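You operate a simulated robot arm through the tools that you are given. There is no shell and no other tool.

The job below is to be done with a simulated robot arm. You get a single attempt, and the scene is never put back.

## Task
Patch the cracked middle of tile 72 with paste on the turn plate.
Fine: slide the green lid open, brush a patch on, put the brush back, shut the lid; the other tiles and controls stay. Set down upright: purple brush. A coat counts when it lies all over at full strength: go over it till it gets no stronger.

Only the result counts: the job must be done as asked and must still hold three seconds after the hand-in. Knocking over, shifting, dropping, spilling or breaking anything else fails it. Lids that push on must go on centred and level and be pressed home; caps that screw on are set level and turned clockwise until they are tight.

## Robot
A 7-joint arm with a three-finger gripper, fixed in place. Base frame: the origin is at the foot of the arm, x ahead of it, y to its left, z up. Readings come in mm, degrees, newtons and seconds.
With the tool pointing down near the work surface it reaches from about 500 to 960 mm from the base axis. Its first joint turns from -166.0 to 166.0 degrees. Payload 2.69 kg.
The tool frame sits at the grasp point between the pads (the TCP): z along the fingers, y along the line on which they close. The tips reach 29 mm beyond it. The gripper opens to 120 mm. The gripper's body begins 78 mm behind the TCP.
Orientation is told as [roll, pitch, yaw] about the base's x, y, z axes, in that order, counted from this pose: with the fingers straight down and closing along the base's y, the tool's x points along the base's -x, its y along +y and its z along -z.

## Interface
- The arm moves only by the tool step_arm. Its argument "moves" is a list of rows, each a list of 3 entries, a list of its own where there are three numbers: the shift along the tool's x, y, z in mm, then the turn, a rotation vector about the tool's x, y, z in degrees, then the closure, from 0 (fully open) to 1 (shut). In form: [[[x, y, z], [rx, ry, rz], claw], ...]. A call has 1 to 20 rows; each row is the pose to reach, as a shift and turn from the pose commanded when the call began, along the tool's axes at that moment. Each row takes 0.2 s and may step no farther than 50 mm and 8.6 degrees from the row before; otherwise, or with a gripper value out of range, the whole call is refused. A pose out of reach is approached as far as the arm can. The call stops where the force on the tool passes 40 N (or 10 N more than at its start, if that is more) or the arm is blocked; 0.2 s more then pass. Each finger halts on what it meets, pressing with about 33 N; the grip force reading is that of the motor and also rises with nothing between the fingers. The clock runs only during rows and for 0.2 s after the last one: add rows that repeat a pose to give the fingers time. It gives the time, the measured TCP pose, the force on the tool (base axes), the opening and the grip force at its end, in the units of the frame above (readings bear some noise), with the torque about the TCP (base axes, N m) and any sound that the robot's microphone picked up, and new pictures: "views" is both (left out), scene, wrist or none.
- Cameras (640 x 400 px; columns grow to the right, rows downward): "scene" is fixed at [51.3, 654.7, 1634.9]; the picture's right is [-0.98, -0.18, 0.00], its down [-0.11, 0.57, -0.82] and it looks along [0.15, -0.80, -0.58] (base axes); focal length 365 px, centre (320, 200). "wrist" rides on the gripper at [63, 0, -104] in the tool frame; the picture's right is [0.00, 1.00, 0.00], its down [-0.83, 0.00, -0.56] and it looks along [-0.56, 0.00, 0.83] (tool axes); focal length 275 px, centre (320, 200). There is no depth. A picture from a camera that has moved, and an enlarged one, comes with that camera's place and axes in the base frame and with its lens. The place of the scene camera against the robot may be out by one fixed shift of up to 18 mm in any direction.
- lift_body(by): slides the trunk up (or, below 0, down) by that many mm; the arm rides with it, the base frame stays. It gives what a move gives, with no picture.
- close_up(camera, box): a new picture of the part [left, top, right, bottom] of that camera's present view, enlarged. No time passes.
- hand_in(): hands the job in; it is judged then, once.

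Nothing tells you positions but the pictures and the camera data. Unless the task says otherwise, let go and move clear before handing in.

The tools are called as name(argument=value, ...) on one line, values as JSON. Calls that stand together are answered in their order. step_arm: Moves the arm, as the interface text tells. Its arguments: {"type":"object","properties":{"moves":{"type":"array","items":{"type":"array"}},"views":{"type":"string","enum":["both","scene","wrist","none"]}},"required":["moves"]} The other tools are called the same way: lift_body (by) slides the trunk up or down; close_up (camera, box) takes an enlarged picture of a part of a camera's view; hand_in () hands the job in.

At the start:

```text
time: 0.0
eef_pos: [147.5, -397.6, 1169.2]
orientation: [0.0, 0.0, 0.0]
ft_force: [-0.9, 0.0, -0.1]
torque: [-0.02, 0.01, 0.02]
width: 120.0
gripper_force: 0.1
trunk travel left (down, up): [-475.0, 111.0]
```

scene: 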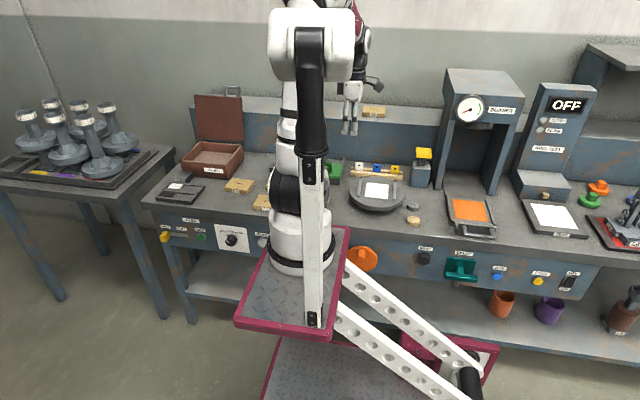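
wrist: 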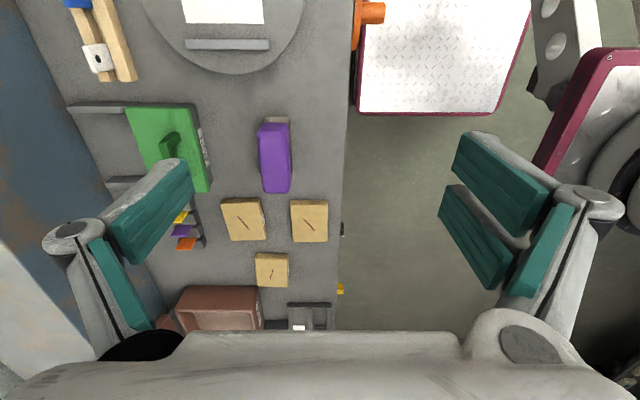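

I see a bench with a turn plate, a green lid, a purple brush and several cracked tiles near the arm. First I'll enlarge parts of both views to identify tile 72, the paste and the brush.

close_up(camera="wrist", box=[60, 0, 360, 190])

close_up(camera="wrist", box=[100, 150, 360, 340])

close_up(camera="scene", box=[140, 80, 460, 280])

close_up(camera="scene", box=[400, 60, 640, 330])

```text
2.11 times, centred on (210, 95) of wrist
camera zoom: at [82.9, -397.9, 1273.0], right [0.0, 1.0, 0.0], down [0.83, 0.0, 0.56], along [0.56, 0.0, -0.83], focal length 580 px, centre (552, 421)
```

zoom: 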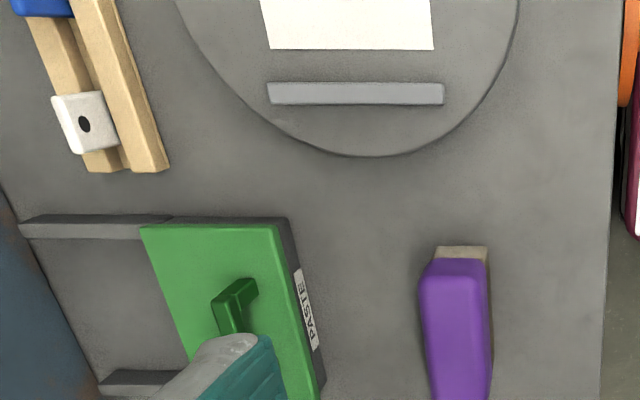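

```text
2.11 times, centred on (230, 245) of wrist
camera zoom: at [82.9, -397.9, 1273.0], right [0.0, 1.0, 0.0], down [0.83, 0.0, 0.56], along [0.56, 0.0, -0.83], focal length 580 px, centre (510, 105)
```

zoom: 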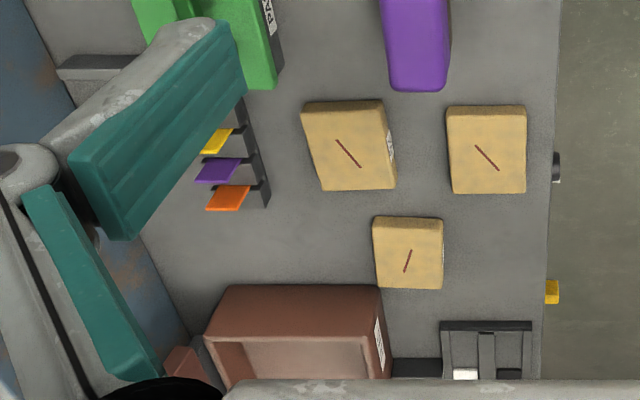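

```text
2.00 times, centred on (300, 180) of scene
camera zoom: at [51.3, 654.7, 1634.9], right [-0.98, -0.18, 0.0], down [-0.11, 0.57, -0.82], along [0.15, -0.8, -0.58], focal length 730 px, centre (360, 240)
```

zoom: 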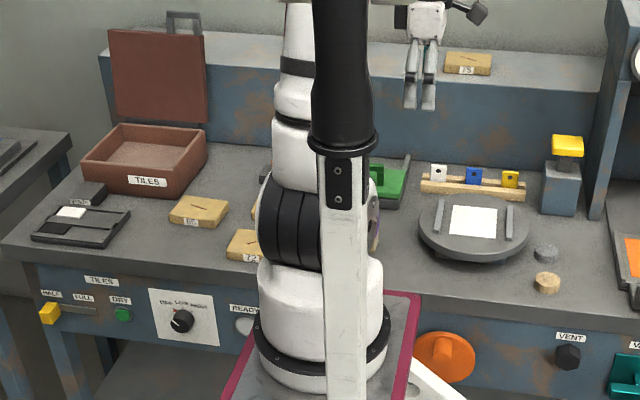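

```text
1.48 times, centred on (520, 195) of scene
camera zoom: at [51.3, 654.7, 1634.9], right [-0.98, -0.18, 0.0], down [-0.11, 0.57, -0.82], along [0.15, -0.8, -0.58], focal length 541 px, centre (24, 207)
```

zoom: 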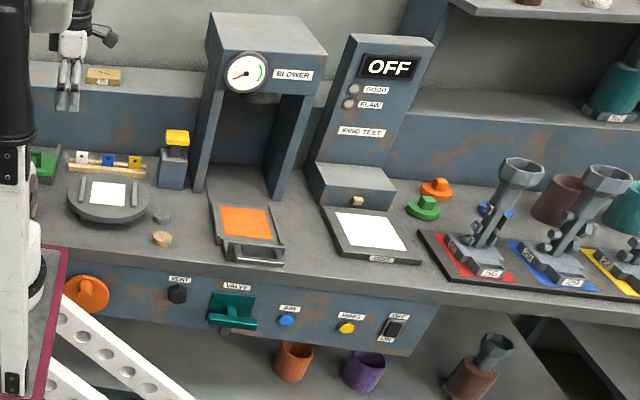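

close_up(camera="wrist", box=[220, 100, 330, 250])

close_up(camera="scene", box=[220, 150, 300, 220])

close_up(camera="scene", box=[310, 140, 440, 230])

close_up(camera="scene", box=[140, 170, 300, 290])

```text
2.67 times, centred on (275, 175) of wrist
camera zoom: at [82.9, -397.9, 1273.0], right [0.0, 1.0, 0.0], down [0.83, 0.0, 0.56], along [0.56, 0.0, -0.83], focal length 734 px, centre (440, 267)
```

zoom: 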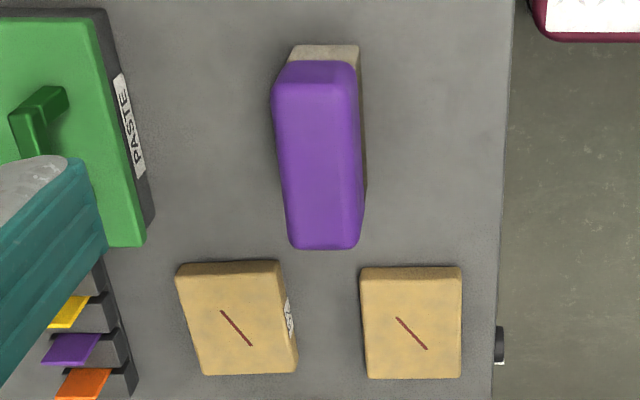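

```text
5.71 times, centred on (260, 185) of scene
camera zoom: at [51.3, 654.7, 1634.9], right [-0.98, -0.18, 0.0], down [-0.11, 0.57, -0.82], along [0.15, -0.8, -0.58], focal length 2085 px, centre (663, 286)
```

zoom: 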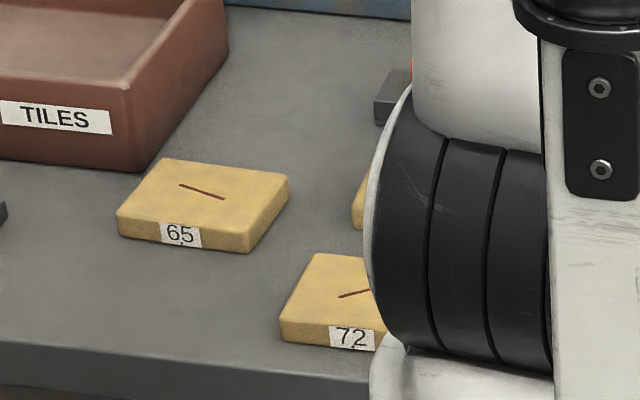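

```text
4.44 times, centred on (375, 185) of scene
camera zoom: at [51.3, 654.7, 1634.9], right [-0.98, -0.18, 0.0], down [-0.11, 0.57, -0.82], along [0.15, -0.8, -0.58], focal length 1622 px, centre (76, 267)
```

zoom: 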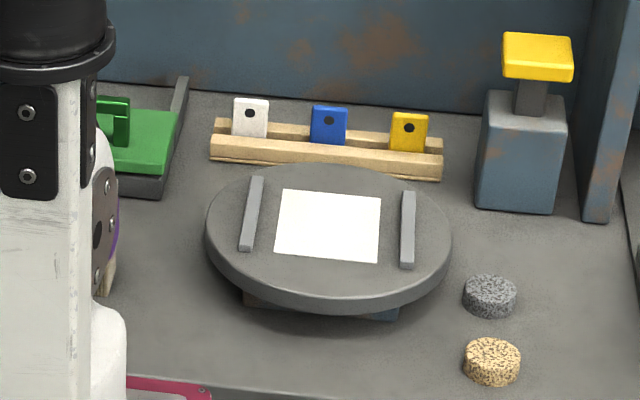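

```text
3.33 times, centred on (220, 230) of scene
camera zoom: at [51.3, 654.7, 1634.9], right [-0.98, -0.18, 0.0], down [-0.11, 0.57, -0.82], along [0.15, -0.8, -0.58], focal length 1216 px, centre (653, 100)
```

zoom: 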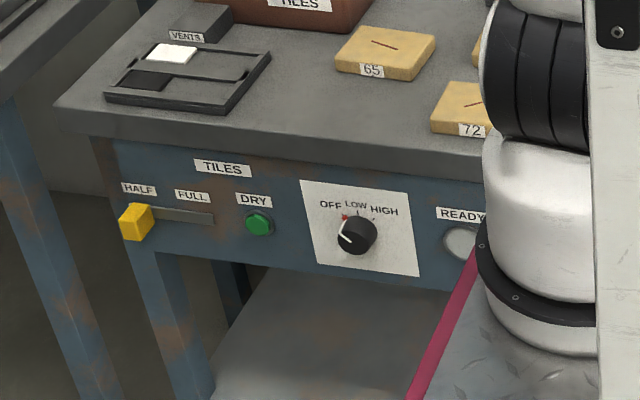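

I take tile 72 to be at about (418, -417), the turn plate near (50, -525) with its top at z≈855, the purple brush near (265, -465), and the paste box with the green lid behind it. I'll shift the wrist camera for a better look at the brush, paste box and plate.

step_arm(moves=[[[30, -30, 0], [0, 0, 0], 0], [[60, -60, 0], [0, 0, 0], 0], [[90, -90, 0], [0, 0, 0], 0], [[118, -110, 0], [0, 0, 0], 0], [[118, -110, 0], [0, 0, 0], 0]])

```text
time: 1.2
eef_pos: [30.1, -506.4, 1167.3]
orientation: [0.1, -0.1, 0.0]
ft_force: [0.0, 0.2, -0.6]
torque: [0.01, -0.04, -0.01]
width: 120.1
gripper_force: 0.0
trunk travel left (down, up): [-475.0, 111.0]
camera wrist: at [-34.2, -507.7, 1271.9], right [0.0, 1.0, 0.0], down [0.83, 0.0, 0.56], along [0.56, 0.0, -0.83], focal length 275 px, centre (320, 200)
```

scene: 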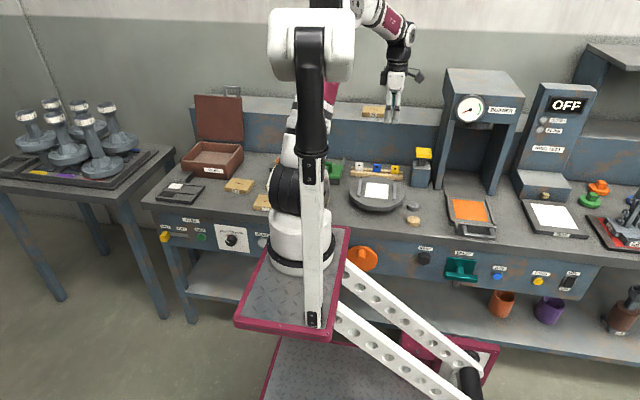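
wrist: 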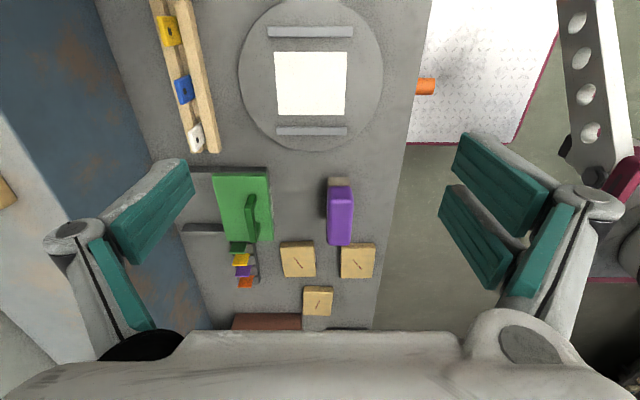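

close_up(camera="wrist", box=[180, 140, 400, 320])

close_up(camera="wrist", box=[210, 0, 410, 160])

```text
2.22 times, centred on (290, 230) of wrist
camera zoom: at [-34.2, -507.7, 1271.9], right [0.0, 1.0, 0.0], down [0.83, 0.0, 0.56], along [0.56, 0.0, -0.83], focal length 612 px, centre (387, 133)
```

zoom: 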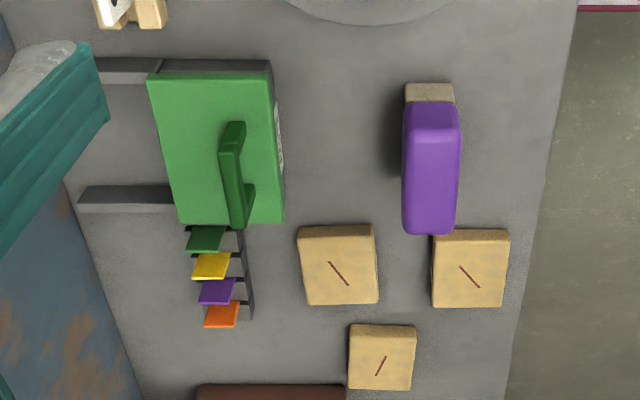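

```text
2.50 times, centred on (310, 80) of wrist
camera zoom: at [-34.2, -507.7, 1271.9], right [0.0, 1.0, 0.0], down [0.83, 0.0, 0.56], along [0.56, 0.0, -0.83], focal length 688 px, centre (345, 500)
```

zoom: 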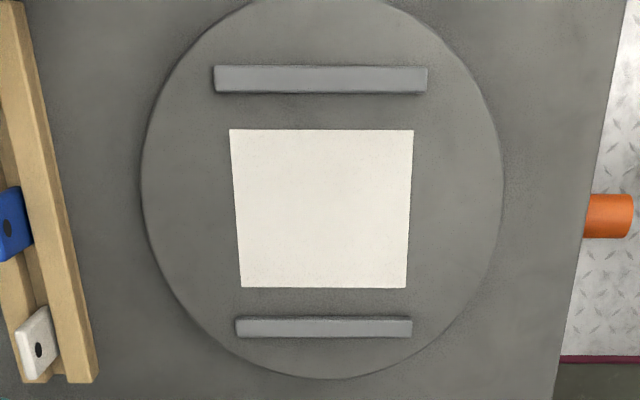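

close_up(camera="wrist", box=[310, 170, 374, 254])

close_up(camera="wrist", box=[205, 160, 290, 250])

```text
4.76 times, centred on (342, 212) of wrist
camera zoom: at [-34.2, -507.7, 1271.9], right [0.0, 1.0, 0.0], down [0.83, 0.0, 0.56], along [0.56, 0.0, -0.83], focal length 1311 px, centre (215, 143)
```

zoom: 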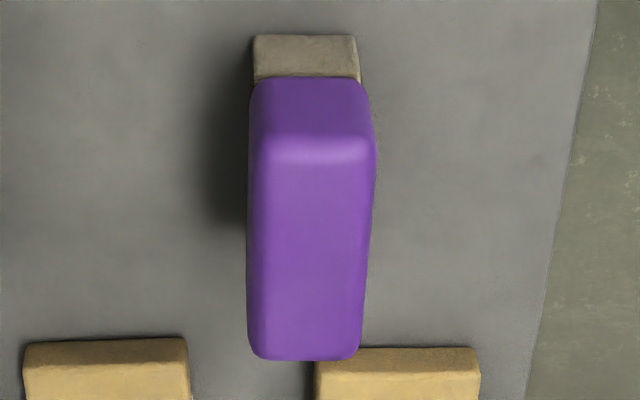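

```text
4.44 times, centred on (248, 205) of wrist
camera zoom: at [-34.2, -507.7, 1271.9], right [0.0, 1.0, 0.0], down [0.83, 0.0, 0.56], along [0.56, 0.0, -0.83], focal length 1224 px, centre (642, 178)
```

zoom: 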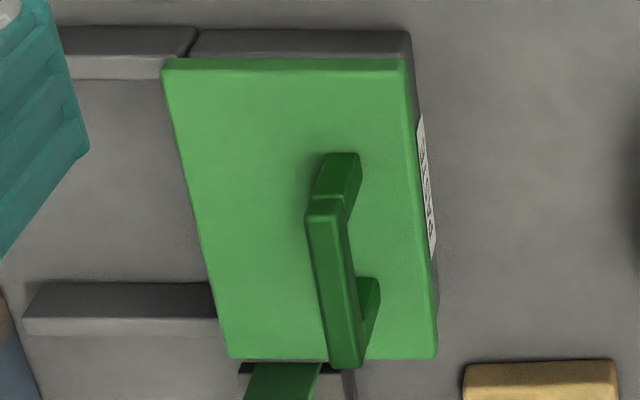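

I now place things at: bench top z≈807, tile 72 about 100×75 mm centred near (446, -418), brush about 100×46 mm in plan and 86 mm tall near (274, -472), and lid near (277, -651) with its handle near y≈-632. I'll go above tile 72 for a closer look.

step_arm(moves=[[[-40, 9, 10], [0, 0, 0], 0], [[-80, 18, 20], [0, 0, 0], 0], [[-120, 27, 30], [0, 0, 0], 0], [[-160, 36, 40], [0, 0, 0], 0], [[-200, 45, 50], [0, 0, 0], 0], [[-240, 54, 60], [0, 0, 0], 0], [[-280, 63, 70], [0, 0, 0], 0], [[-320, 72, 80], [0, 0, 0], 0], [[-360, 81, 90], [0, 0, 0], 0], [[-390, 88, 110], [0, 0, 0], 0], [[-390, 88, 140], [0, 0, 0], 0], [[-390, 88, 140], [0, 0, 0], 0]])

```text
time: 3.8
eef_pos: [419.5, -419.0, 1029.6]
orientation: [0.0, 0.0, 0.0]
ft_force: [-0.3, 1.2, 0.6]
torque: [-0.06, 0.01, 0.0]
width: 120.1
gripper_force: 0.1
trunk travel left (down, up): [-475.0, 111.0]
camera wrist: at [355.3, -419.1, 1133.6], right [0.0, 1.0, 0.0], down [0.83, 0.0, 0.56], along [0.56, 0.0, -0.83], focal length 275 px, centre (320, 200)
```

scene: 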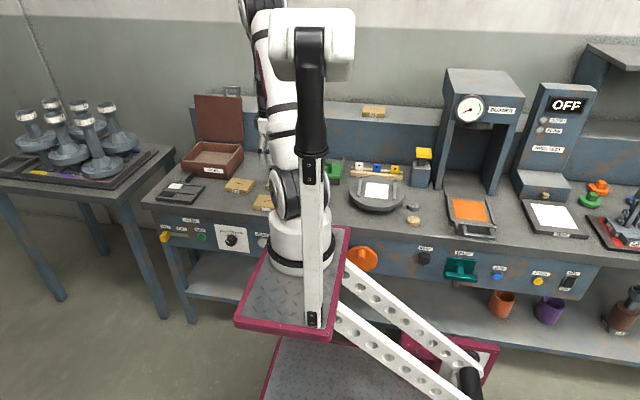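
wrist: 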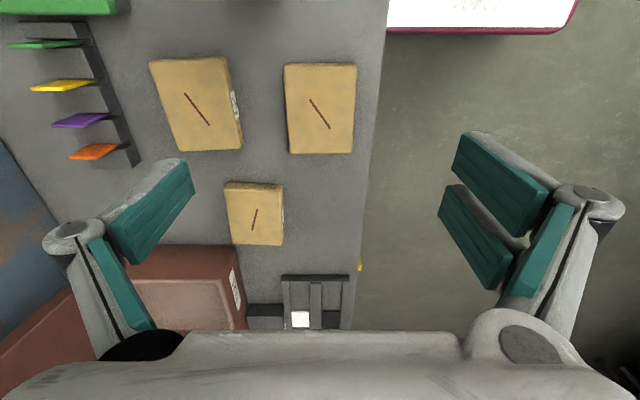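

close_up(camera="wrist", box=[270, 50, 370, 165])

close_up(camera="wrist", box=[0, 0, 260, 180])

```text
3.48 times, centred on (320, 108) of wrist
camera zoom: at [355.3, -419.1, 1133.6], right [0.0, 1.0, 0.0], down [0.83, 0.0, 0.56], along [0.56, 0.0, -0.83], focal length 958 px, centre (320, 522)
```

zoom: 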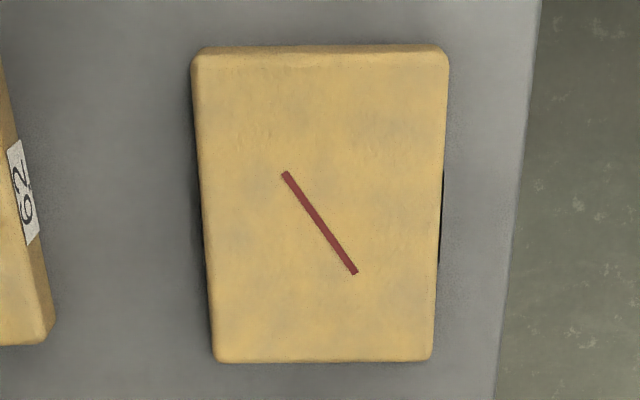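

```text
2.22 times, centred on (130, 90) of wrist
camera zoom: at [355.3, -419.1, 1133.6], right [0.0, 1.0, 0.0], down [0.83, 0.0, 0.56], along [0.56, 0.0, -0.83], focal length 612 px, centre (742, 444)
```

zoom: 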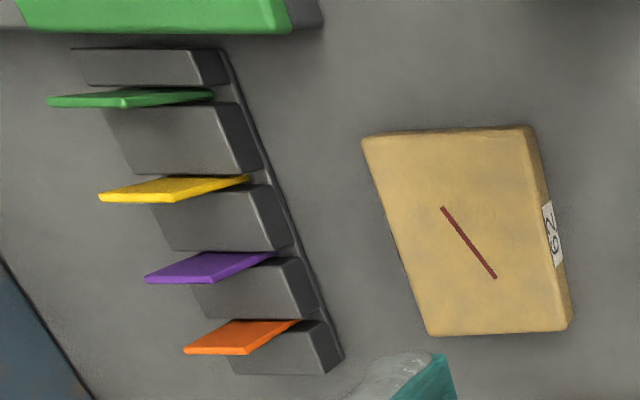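

Tile 72 is the front one (the one behind it is 62), about 97×75 mm with its top at z≈823. The white mark on the plate measures about 86 mm in x by 100 mm in y, so I'll grip the tile by its ends with the hand turned 90° and lay it down with its long side along y.

step_arm(moves=[[[-3, 0, 0], [0, 0, 8.5], 0], [[-6, 0, 0], [0, 0, 17], 0], [[-9, 0, 0], [0, 0, 25.5], 0], [[-12, 0, 0], [0, 0, 34], 0], [[-15, 0, 0], [0, 0, 42.5], 0], [[-18, 0, 0], [0, 0, 51], 0], [[-21, 0, 0], [0, 0, 59.5], 0], [[-24, 0, 0], [0, 0, 68], 0], [[-27, 0, 0], [0, 0, 76.5], 0], [[-27.8, 0, 0], [0, 0, 85], 0], [[-27.8, 0, 0], [0, 0, 90], 0], [[-27.8, 0, 0], [0, 0, 90], 0]])

```text
time: 6.4
eef_pos: [446.6, -419.5, 1028.9]
orientation: [0.0, 0.0, -90.1]
ft_force: [-0.1, 0.4, -0.1]
torque: [-0.04, -0.01, 0.0]
width: 120.2
gripper_force: 0.0
trunk travel left (down, up): [-475.0, 111.0]
camera wrist: at [445.0, -356.4, 1132.9], right [1.0, 0.0, 0.0], down [0.0, -0.83, 0.56], along [0.0, -0.56, -0.83], focal length 275 px, centre (320, 200)
```

scene: 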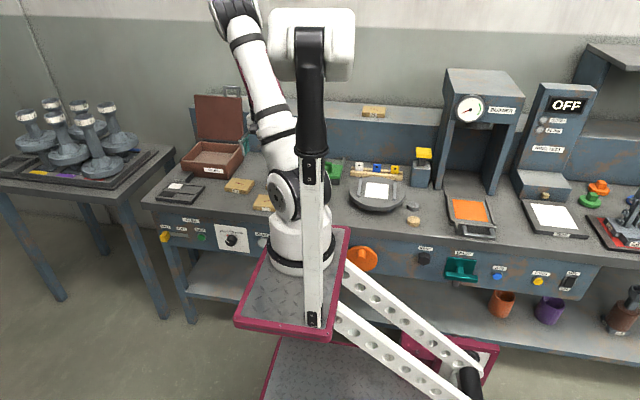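
wrist: 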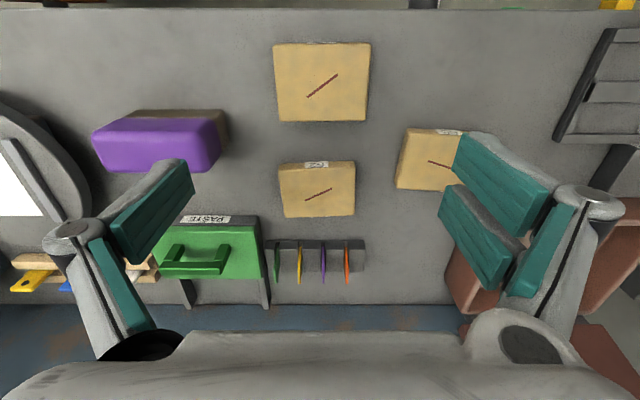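

close_up(camera="wrist", box=[255, 25, 395, 130])

close_up(camera="wrist", box=[70, 90, 290, 320])

```text
3.81 times, centred on (325, 78) of wrist
camera zoom: at [445.0, -356.4, 1132.9], right [1.0, 0.0, 0.0], down [0.0, -0.83, 0.56], along [0.0, -0.56, -0.83], focal length 1049 px, centre (301, 667)
```

zoom: 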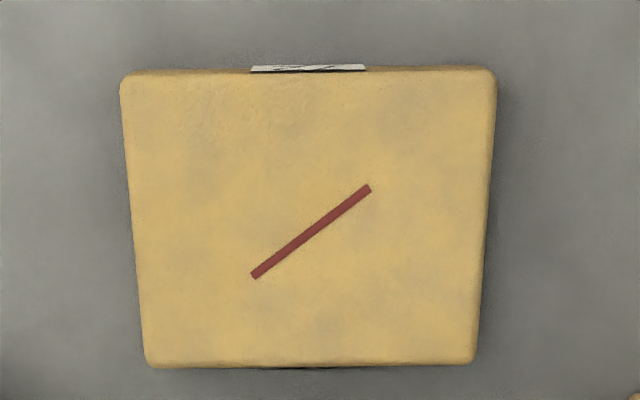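

```text
1.74 times, centred on (180, 205) of wrist
camera zoom: at [445.0, -356.4, 1132.9], right [1.0, 0.0, 0.0], down [0.0, -0.83, 0.56], along [0.0, -0.56, -0.83], focal length 479 px, centre (564, 191)
```

zoom: 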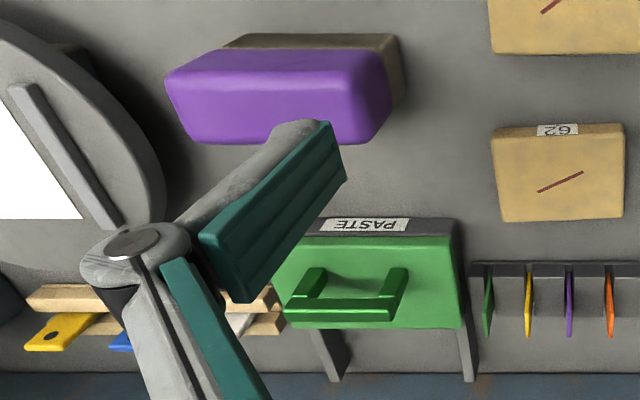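

Tile 72 is centred at about (447.4, -419.2) with its top at z≈823. I'll descend with the hand open so the fingers come down past its two ends.

step_arm(moves=[[[0.3, 0.7, 30], [0, 0, 0], 0], [[0.3, 0.7, 60], [0, 0, 0], 0], [[0.3, 0.7, 90], [0, 0, 0], 0], [[0.3, 0.7, 115], [0, 0, 0], 0], [[0.3, 0.7, 130], [0, 0, 0], 0], [[0.3, 0.7, 140], [0, 0, 0], 0], [[0.3, 0.7, 150], [0, 0, 0], 0], [[0.3, 0.7, 150], [0, 0, 0], 0]])

```text
time: 8.2
eef_pos: [448.1, -419.6, 878.1]
orientation: [-0.1, 0.0, -90.0]
ft_force: [-0.6, -0.2, -0.1]
torque: [0.0, 0.01, 0.0]
width: 120.1
gripper_force: 0.1
trunk travel left (down, up): [-475.0, 111.0]
camera wrist: at [446.8, -356.6, 982.9], right [1.0, 0.0, 0.0], down [0.0, -0.83, 0.56], along [0.0, -0.56, -0.83], focal length 275 px, centre (320, 200)
```

scene: 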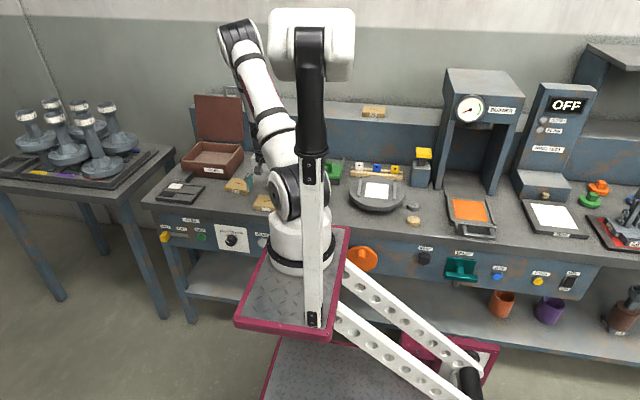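
wrist: 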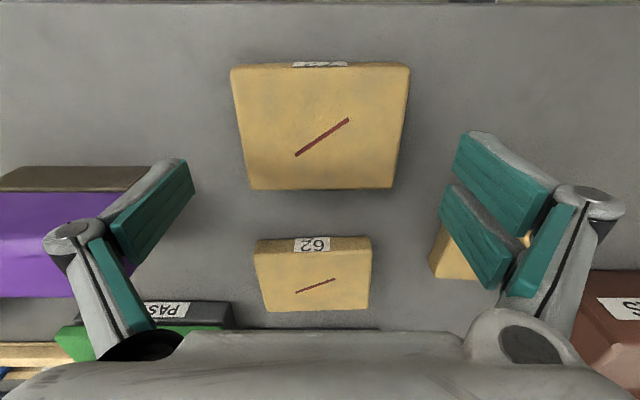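

step_arm(moves=[[[1, -0.5, 12], [0, 0, 0], 0], [[1, -0.5, 22], [0, 0, 0], 0], [[1, -0.5, 30], [0, 0, 0], 0], [[1, -0.5, 36], [0, 0, 0], 0], [[1, -0.5, 36], [0, 0, 0], 0]])

```text
time: 9.4
eef_pos: [447.9, -418.7, 842.4]
orientation: [0.1, 0.0, -90.0]
ft_force: [-0.1, -0.2, 0.3]
torque: [-0.03, 0.0, -0.01]
width: 120.2
gripper_force: 0.1
trunk travel left (down, up): [-475.0, 111.0]
camera wrist: at [446.6, -355.3, 946.8], right [1.0, 0.0, 0.0], down [0.0, -0.83, 0.56], along [0.0, -0.56, -0.83], focal length 275 px, centre (320, 200)
```

scene: 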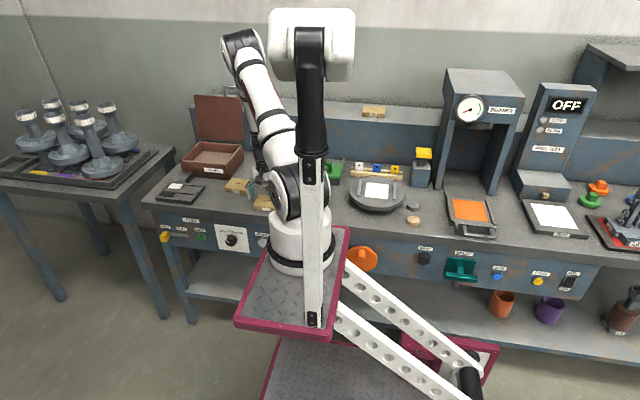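
wrist: 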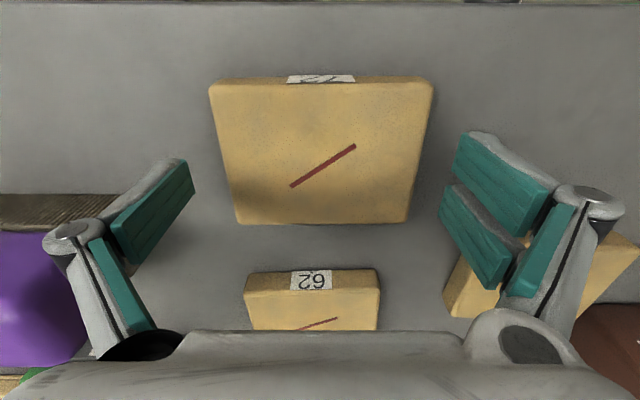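

step_arm(moves=[[[0, 0, 0], [0, 0, 0], 0.15], [[0, 0, 0], [0, 0, 0], 0.3], [[0, 0, 0], [0, 0, 0], 0.6], [[0, 0, 0], [0, 0, 0], 1], [[0, 0, 0], [0, 0, 0], 1]], views="wrist")

```text
time: 10.1
eef_pos: [446.8, -423.1, 849.3]
orientation: [0.2, -0.7, -90.2]
ft_force: [-9.1, -0.5, 53.6]
torque: [0.66, 0.25, -0.05]
width: 17.9
gripper_force: 20.1
trunk travel left (down, up): [-475.0, 111.0]
stopped in row 3: the force on the tool passed its limit at 50 N (the readings are from after the stop); the commanded pose is now the measured one
camera wrist: at [444.5, -359.1, 953.8], right [1.0, 0.0, 0.01], down [0.0, -0.82, 0.57], along [0.0, -0.57, -0.82], focal length 275 px, centre (320, 200)
```

wrist: 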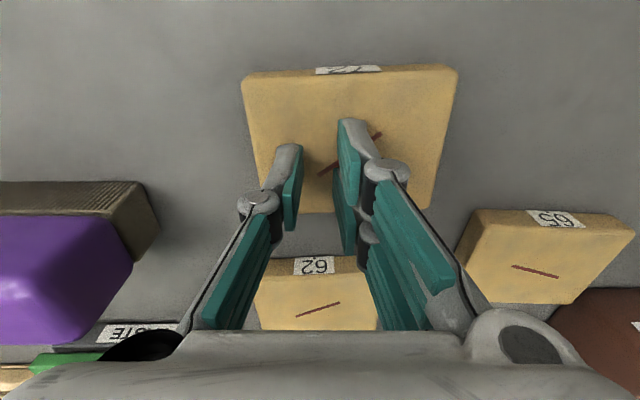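

The fingertips rode over the top of the tile: the tips sit noticeably higher when the hand is open than when it is shut. I'll lift straight off, reopen and check that the tile hasn't moved.

step_arm(moves=[[[0, 0, -10], [0, 0, 0], 1], [[0, 0, -30], [0, 0, 0], 1], [[0, 0, -50], [0, 0, 0], 1], [[0, 0, -70], [0, 0, 0], 1], [[0, 0, -70], [0, 0, 0], 1]], views="wrist")

```text
time: 11.3
eef_pos: [448.3, -420.2, 914.3]
orientation: [0.0, -0.2, -90.1]
ft_force: [0.0, 0.0, 0.1]
torque: [-0.01, -0.01, 0.01]
width: 0.1
gripper_force: 28.1
trunk travel left (down, up): [-475.0, 111.0]
camera wrist: at [447.3, -355.7, 1018.6], right [1.0, 0.0, 0.0], down [0.0, -0.83, 0.56], along [0.0, -0.56, -0.83], focal length 275 px, centre (320, 200)
```

wrist: 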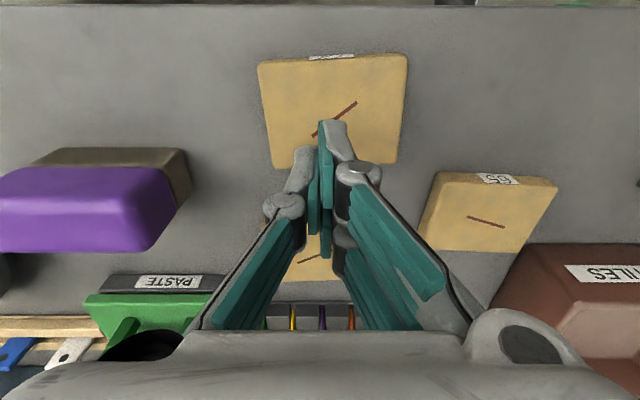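

step_arm(moves=[[[0, 0, 0], [0, 0, 0], 0.8], [[0, 0, 0], [0, 0, 0], 0.5], [[0, 0, 0], [0, 0, 0], 0.19], [[0, 0, 0], [0, 0, 0], 0.19], [[0, 0, 0], [0, 0, 0], 0.19]], views="wrist")

close_up(camera="wrist", box=[240, 30, 420, 190])

close_up(camera="wrist", box=[60, 100, 580, 380])

```text
time: 12.5
eef_pos: [448.7, -419.1, 914.8]
orientation: [0.1, -0.2, -90.1]
ft_force: [0.5, 1.0, 0.1]
torque: [0.02, 0.01, -0.03]
width: 97.0
gripper_force: 0.1
trunk travel left (down, up): [-475.0, 111.0]
camera wrist: at [447.3, -355.9, 1018.6], right [1.0, 0.0, 0.0], down [0.0, -0.83, 0.56], along [0.0, -0.56, -0.83], focal length 275 px, centre (320, 200)
```

wrist: 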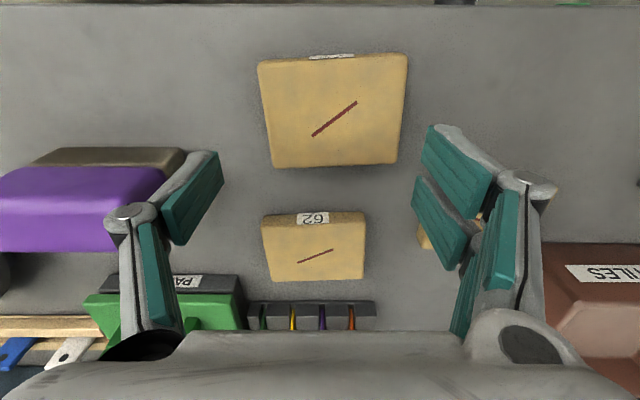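

```text
2.50 times, centred on (330, 110) of wrist
camera zoom: at [447.3, -355.9, 1018.6], right [1.0, 0.0, 0.0], down [0.0, -0.83, 0.56], along [0.0, -0.56, -0.83], focal length 688 px, centre (295, 425)
```

zoom: 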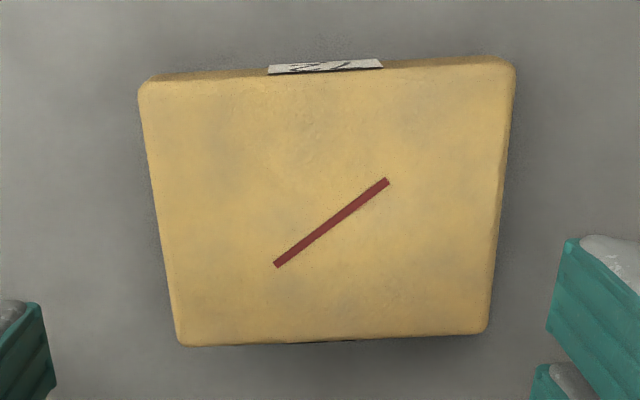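

```text
1.23 times, centred on (320, 240) of wrist
camera zoom: at [447.3, -355.9, 1018.6], right [1.0, 0.0, 0.0], down [0.0, -0.83, 0.56], along [0.0, -0.56, -0.83], focal length 339 px, centre (320, 151)
```

zoom: 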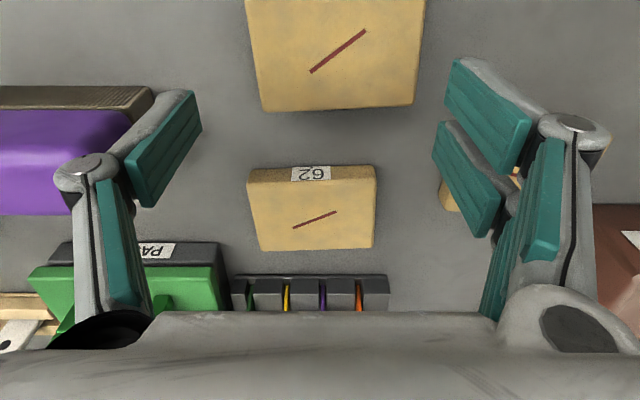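

The tile shifted to about (457, -417.5) and turned about 2.8°, and nothing else was touched. The tips reach only about 6 mm past the TCP when open and about 17 mm at 97 mm width, so I'll realign and go lower this time.

step_arm(moves=[[[1.5, 8.8, 0], [0, 0, -2.8], 0], [[1.5, 8.8, 15], [0, 0, -2.8], 0], [[1.5, 8.8, 35], [0, 0, -2.8], 0], [[1.5, 8.8, 55], [0, 0, -2.8], 0], [[1.5, 8.8, 65], [0, 0, -2.8], 0], [[1.5, 8.8, 65], [0, 0, -2.8], 0]], views="wrist")

close_up(camera="wrist", box=[140, 50, 500, 275])

```text
time: 13.9
eef_pos: [455.7, -417.8, 847.7]
orientation: [0.1, -0.2, -87.2]
ft_force: [1.1, -0.3, 0.7]
torque: [0.01, 0.01, -0.02]
width: 120.0
gripper_force: 0.1
trunk travel left (down, up): [-475.0, 111.0]
camera wrist: at [451.5, -355.3, 952.9], right [1.0, 0.05, 0.0], down [0.04, -0.83, 0.56], along [0.03, -0.56, -0.83], focal length 275 px, centre (320, 200)
```

wrist: 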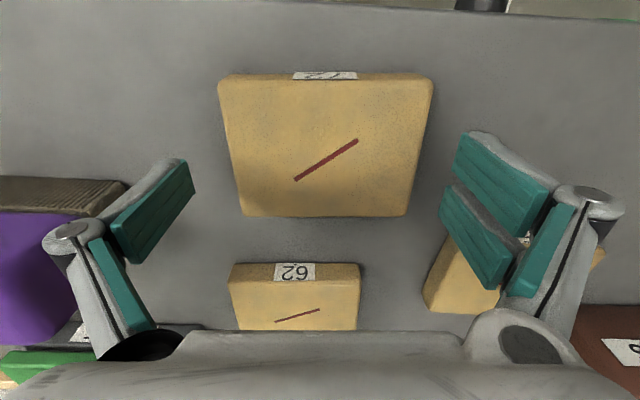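

```text
1.78 times, centred on (320, 162) of wrist
camera zoom: at [451.5, -355.3, 952.9], right [1.0, 0.05, 0.0], down [0.04, -0.83, 0.56], along [0.03, -0.56, -0.83], focal length 489 px, centre (320, 267)
```

zoom: 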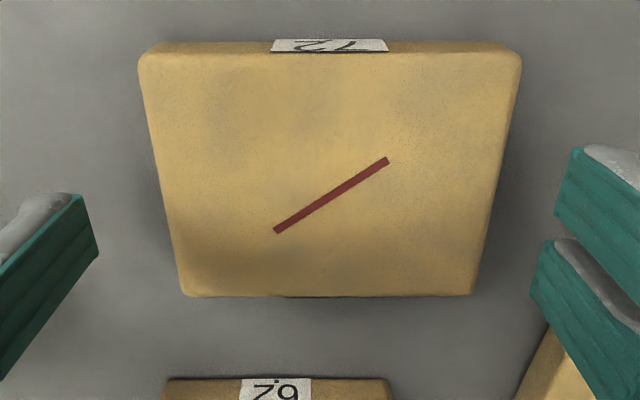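

step_arm(moves=[[[0, 2.5, 0], [0, 0, 0], 0], [[0, 2.5, 8], [0, 0, 0], 0], [[0, 2.5, 14], [0, 0, 0], 0], [[0, 2.5, 19], [0, 0, 0], 0], [[0, 2.5, 21], [0, 0, 0], 0], [[0, 2.5, 21], [0, 0, 0], 0]], views="wrist")

close_up(camera="wrist", box=[140, 50, 500, 275])

```text
time: 15.3
eef_pos: [457.9, -418.1, 829.4]
orientation: [0.1, -0.2, -87.4]
ft_force: [-0.1, -0.5, 1.4]
torque: [0.01, -0.01, -0.02]
width: 119.9
gripper_force: 0.0
trunk travel left (down, up): [-475.0, 111.0]
camera wrist: at [454.0, -354.9, 933.2], right [1.0, 0.05, 0.0], down [0.04, -0.83, 0.56], along [0.03, -0.56, -0.83], focal length 275 px, centre (320, 200)
```

wrist: 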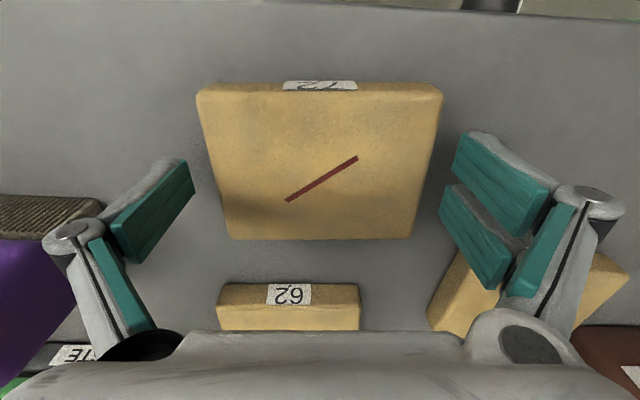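

```text
1.78 times, centred on (320, 162) of wrist
camera zoom: at [454.0, -354.9, 933.2], right [1.0, 0.05, 0.0], down [0.04, -0.83, 0.56], along [0.03, -0.56, -0.83], focal length 489 px, centre (320, 267)
```

zoom: 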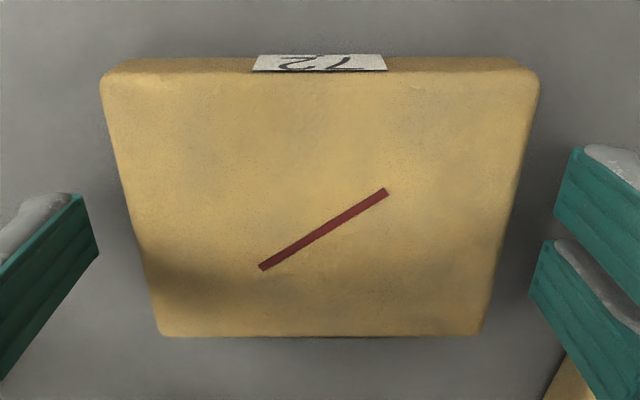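

step_arm(moves=[[[0, 0, 2], [0, 0, 0], 0], [[0, 0, 2], [0, 0, 0], 0.1], [[0, 0, 2], [0, 0, 0], 0.15], [[0, 0, 2], [0, 0, 0], 0.15]], views="wrist")

close_up(camera="wrist", box=[140, 50, 500, 275])

```text
time: 16.3
eef_pos: [458.6, -417.9, 827.1]
orientation: [0.2, -0.2, -87.3]
ft_force: [-0.6, -0.2, 1.0]
torque: [0.01, 0.01, 0.01]
width: 102.3
gripper_force: 0.1
trunk travel left (down, up): [-475.0, 111.0]
camera wrist: at [454.0, -354.9, 931.2], right [1.0, 0.05, 0.0], down [0.04, -0.83, 0.56], along [0.03, -0.56, -0.83], focal length 275 px, centre (320, 200)
```

wrist: 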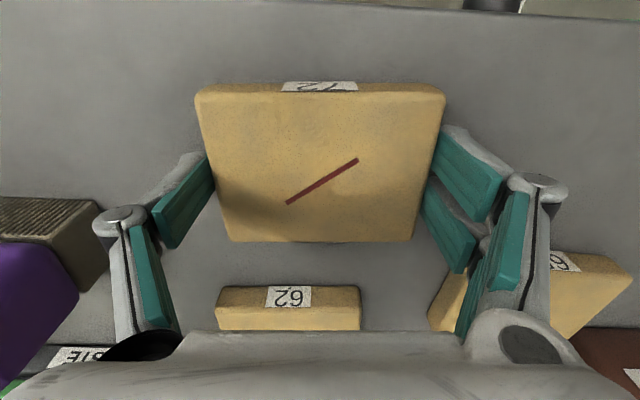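

```text
1.78 times, centred on (320, 162) of wrist
camera zoom: at [454.0, -354.9, 931.2], right [1.0, 0.05, 0.0], down [0.04, -0.83, 0.56], along [0.03, -0.56, -0.83], focal length 489 px, centre (320, 267)
```

zoom: 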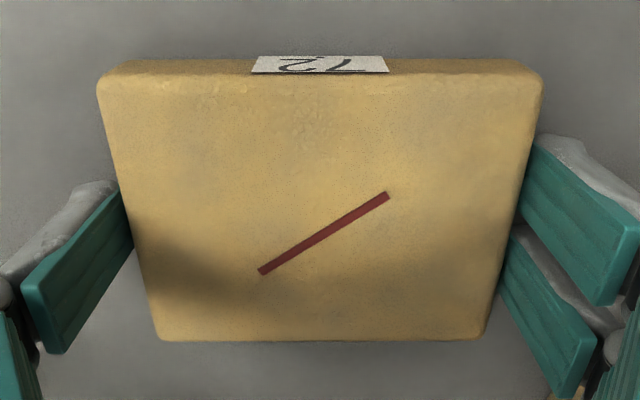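

step_arm(moves=[[[0, 0, 0], [0, 0, 0], 0.19], [[0, 0, 0], [0, 0, 0], 0.25], [[0, 0, 0], [0, 0, 0], 0.35], [[0, 0, 0], [0, 0, 0], 0.35]], views="wrist")

```text
time: 17.3
eef_pos: [457.2, -417.5, 826.2]
orientation: [0.1, -0.2, -87.4]
ft_force: [1.6, 0.4, 4.3]
torque: [0.1, 0.11, 0.07]
width: 99.8
gripper_force: 33.3
trunk travel left (down, up): [-475.0, 111.0]
camera wrist: at [454.0, -354.9, 931.4], right [1.0, 0.05, 0.0], down [0.04, -0.83, 0.56], along [0.03, -0.56, -0.83], focal length 275 px, centre (320, 200)
```

wrist: 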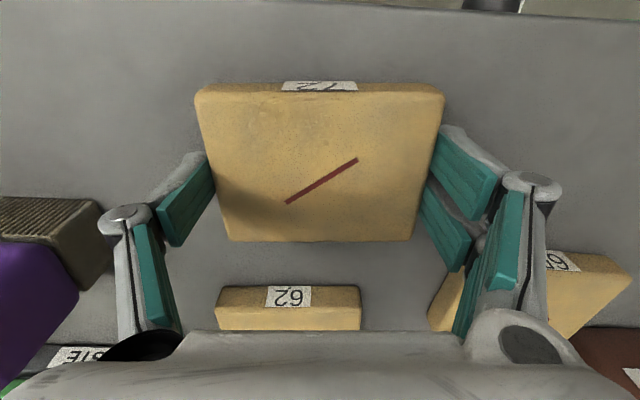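

step_arm(moves=[[[0, 0, -5], [0, 0, 0], 0.35], [[0, 0, -15], [0, 0, 0], 0.35], [[0, 0, -30], [0, 0, 0], 0.35], [[0, 0, -30], [0, 0, 0], 0.35]], views="wrist")

```text
time: 18.3
eef_pos: [458.4, -419.4, 857.9]
orientation: [0.0, -0.1, -87.5]
ft_force: [-0.6, -0.3, -3.3]
torque: [-0.02, 0.0, -0.03]
width: 99.6
gripper_force: 32.7
trunk travel left (down, up): [-475.0, 111.0]
camera wrist: at [454.1, -355.5, 961.7], right [1.0, 0.05, 0.0], down [0.04, -0.83, 0.56], along [0.03, -0.56, -0.83], focal length 275 px, centre (320, 200)
```

wrist: 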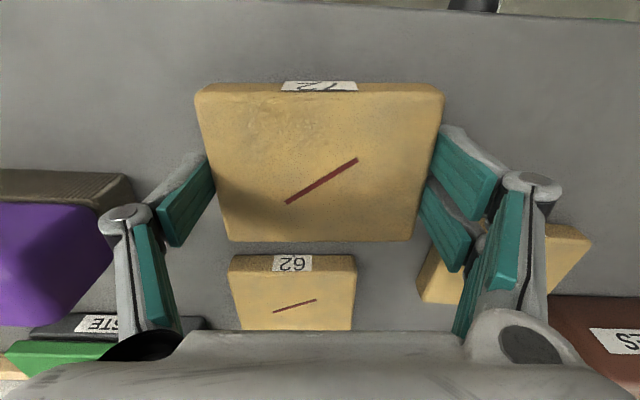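

Tile 72 is held level at 99.6 mm width and clear of the bench. I'll raise it, carry it over the turn plate and turn the hand back to yaw 0.

step_arm(moves=[[[0, 0, -35], [0, 0, 0], 0.35], [[0, 0, -70], [0, 0, 0], 0.35], [[0, 0, -105], [0, 0, 0], 0.35], [[-7, -34.3, -105], [0, 0, -7.28], 0.35], [[-14, -68.6, -105], [0, 0, -14.57], 0.35], [[-21, -103, -105], [0, 0, -21.85], 0.35], [[-28, -137.3, -105], [0, 0, -29.13], 0.35], [[-35, -171.6, -105], [0, 0, -36.4], 0.35], [[-42, -205.9, -105], [0, 0, -43.7], 0.35], [[-49, -240.2, -105], [0, 0, -51], 0.35], [[-56, -274.5, -105], [0, 0, -58.26], 0.35], [[-63, -308.9, -105], [0, 0, -65.55], 0.35], [[-70, -343.2, -105], [0, 0, -72.8], 0.35], [[-77, -377.5, -105], [0, 0, -80.1], 0.35], [[-83.9, -411.8, -105], [0, 0, -87.4], 0.35], [[-83.9, -411.8, -105], [0, 0, -87.4], 0.35]])

```text
time: 21.7
eef_pos: [53.1, -521.8, 962.6]
orientation: [-0.3, -0.1, 0.1]
ft_force: [-0.1, -0.5, -3.6]
torque: [0.05, 0.03, 0.03]
width: 99.7
gripper_force: 33.2
trunk travel left (down, up): [-475.0, 111.0]
camera wrist: at [-12.2, -522.3, 1067.8], right [-0.01, 1.0, 0.0], down [0.83, 0.01, 0.56], along [0.56, 0.0, -0.83], focal length 275 px, centre (320, 200)
```

scene: 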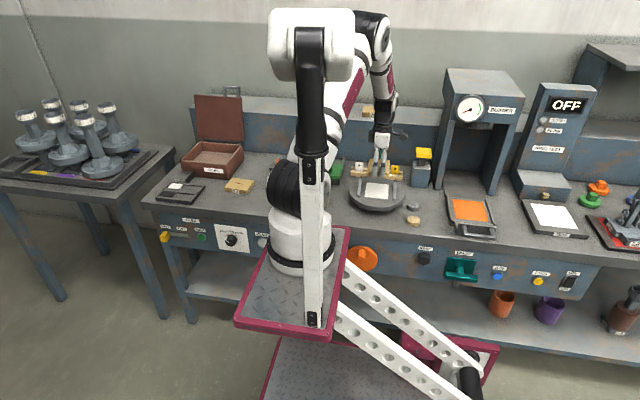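
wrist: 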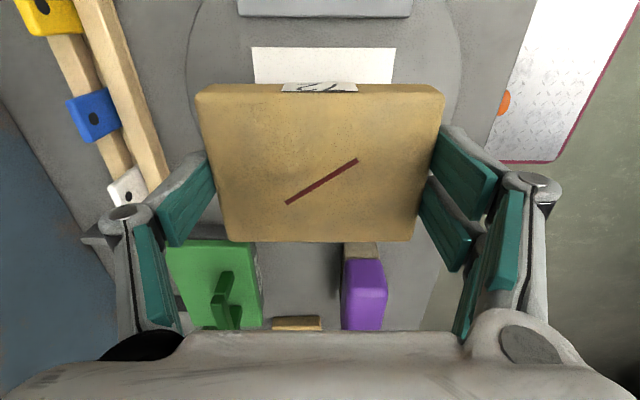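

step_arm(moves=[[[1.5, 1.6, 20], [0, 0, 0], 0.35], [[1.5, 1.6, 40], [0, 0, 0], 0.35], [[1.5, 1.6, 60], [0, 0, 0], 0.35], [[1.5, 1.6, 74], [0, 0, 0], 0.35], [[1.5, 1.6, 74], [0, 0, 0], 0.35]])

close_up(camera="scene", box=[320, 110, 460, 220])

```text
time: 22.9
eef_pos: [49.7, -519.6, 888.8]
orientation: [-0.2, -0.2, 0.0]
ft_force: [-0.1, 1.2, -2.5]
torque: [-0.02, 0.0, -0.02]
width: 99.4
gripper_force: 33.6
trunk travel left (down, up): [-475.0, 111.0]
camera wrist: at [-13.8, -519.2, 992.5], right [-0.01, 1.0, 0.0], down [0.83, 0.01, 0.56], along [0.56, 0.0, -0.83], focal length 275 px, centre (320, 200)
```

scene: 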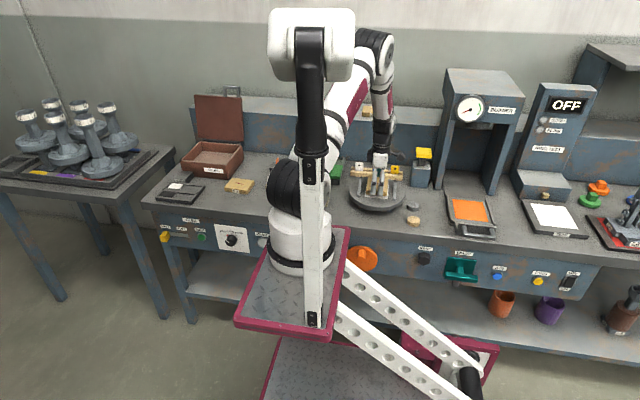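
wrist: 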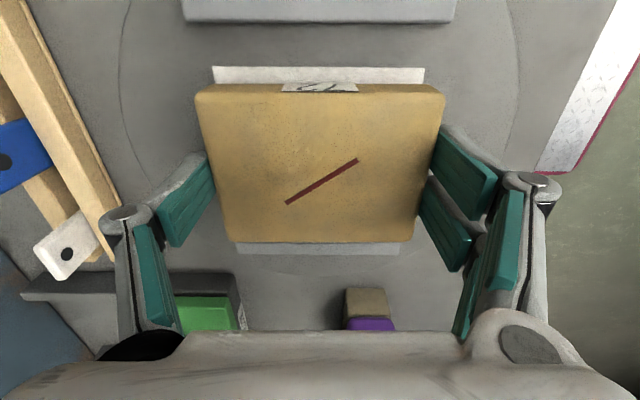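

```text
3.64 times, centred on (390, 165) of scene
camera zoom: at [51.3, 654.7, 1634.9], right [-0.98, -0.18, 0.0], down [-0.11, 0.57, -0.82], along [0.15, -0.8, -0.58], focal length 1327 px, centre (66, 327)
```

zoom: 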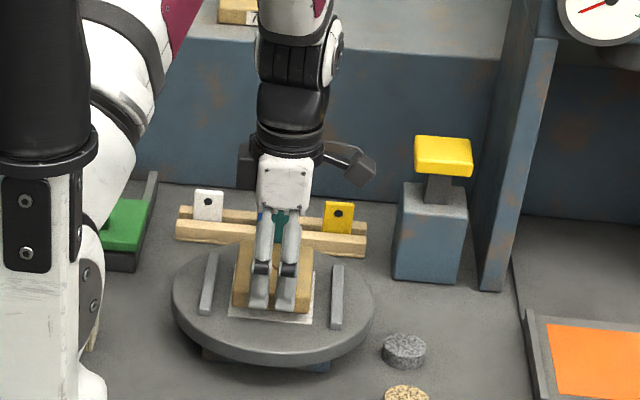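

step_arm(moves=[[[0, -0.7, 6], [0, 0, 0], 0.35], [[0, -0.7, 10], [0, 0, 0], 0.35], [[0, -0.7, 12], [0, 0, 0], 0.35]], views="none")

step_arm(moves=[[[0, 0, 1], [0, 0, 0], 0.35], [[0, 0, 2], [0, 0, 0], 0.35], [[0, 0, 2], [0, 0, 0], 0.35]], views="none")

```text
time: 23.7
eef_pos: [51.1, -520.2, 876.2]
orientation: [-0.1, -0.1, 0.1]
ft_force: [1.6, 3.0, 6.1]
torque: [0.6, -0.41, 0.08]
width: 99.6
gripper_force: 33.0
trunk travel left (down, up): [-475.0, 111.0]
```

```text
time: 24.5
eef_pos: [50.3, -520.3, 874.3]
orientation: [-0.4, 0.0, 0.1]
ft_force: [1.3, 5.3, 18.4]
torque: [0.22, 0.02, 0.0]
width: 99.9
gripper_force: 33.2
trunk travel left (down, up): [-475.0, 111.0]
```

The tile is seated on the plate (upward force 18 N). I'll ease off slightly and open.

step_arm(moves=[[[0, 0, -1.5], [0, 0, 0], 0.35], [[0, 0, -1.5], [0, 0, 0], 0.15], [[0, 0, -1.5], [0, 0, 0], 0.05], [[0, 0, -1.5], [0, 0, 0], 0], [[0, 0, -1.5], [0, 0, 0], 0]], views="wrist")

```text
time: 25.7
eef_pos: [49.9, -519.6, 875.9]
orientation: [-0.2, -0.2, 0.1]
ft_force: [-0.7, 0.4, 1.5]
torque: [-0.04, 0.0, 0.0]
width: 119.9
gripper_force: 0.0
trunk travel left (down, up): [-475.0, 111.0]
camera wrist: at [-14.3, -520.9, 980.7], right [-0.01, 1.0, 0.0], down [0.83, 0.01, 0.56], along [0.56, 0.0, -0.83], focal length 275 px, centre (320, 200)
```

wrist: 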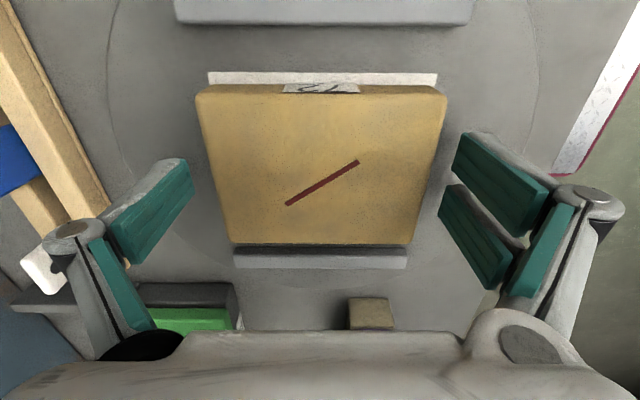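

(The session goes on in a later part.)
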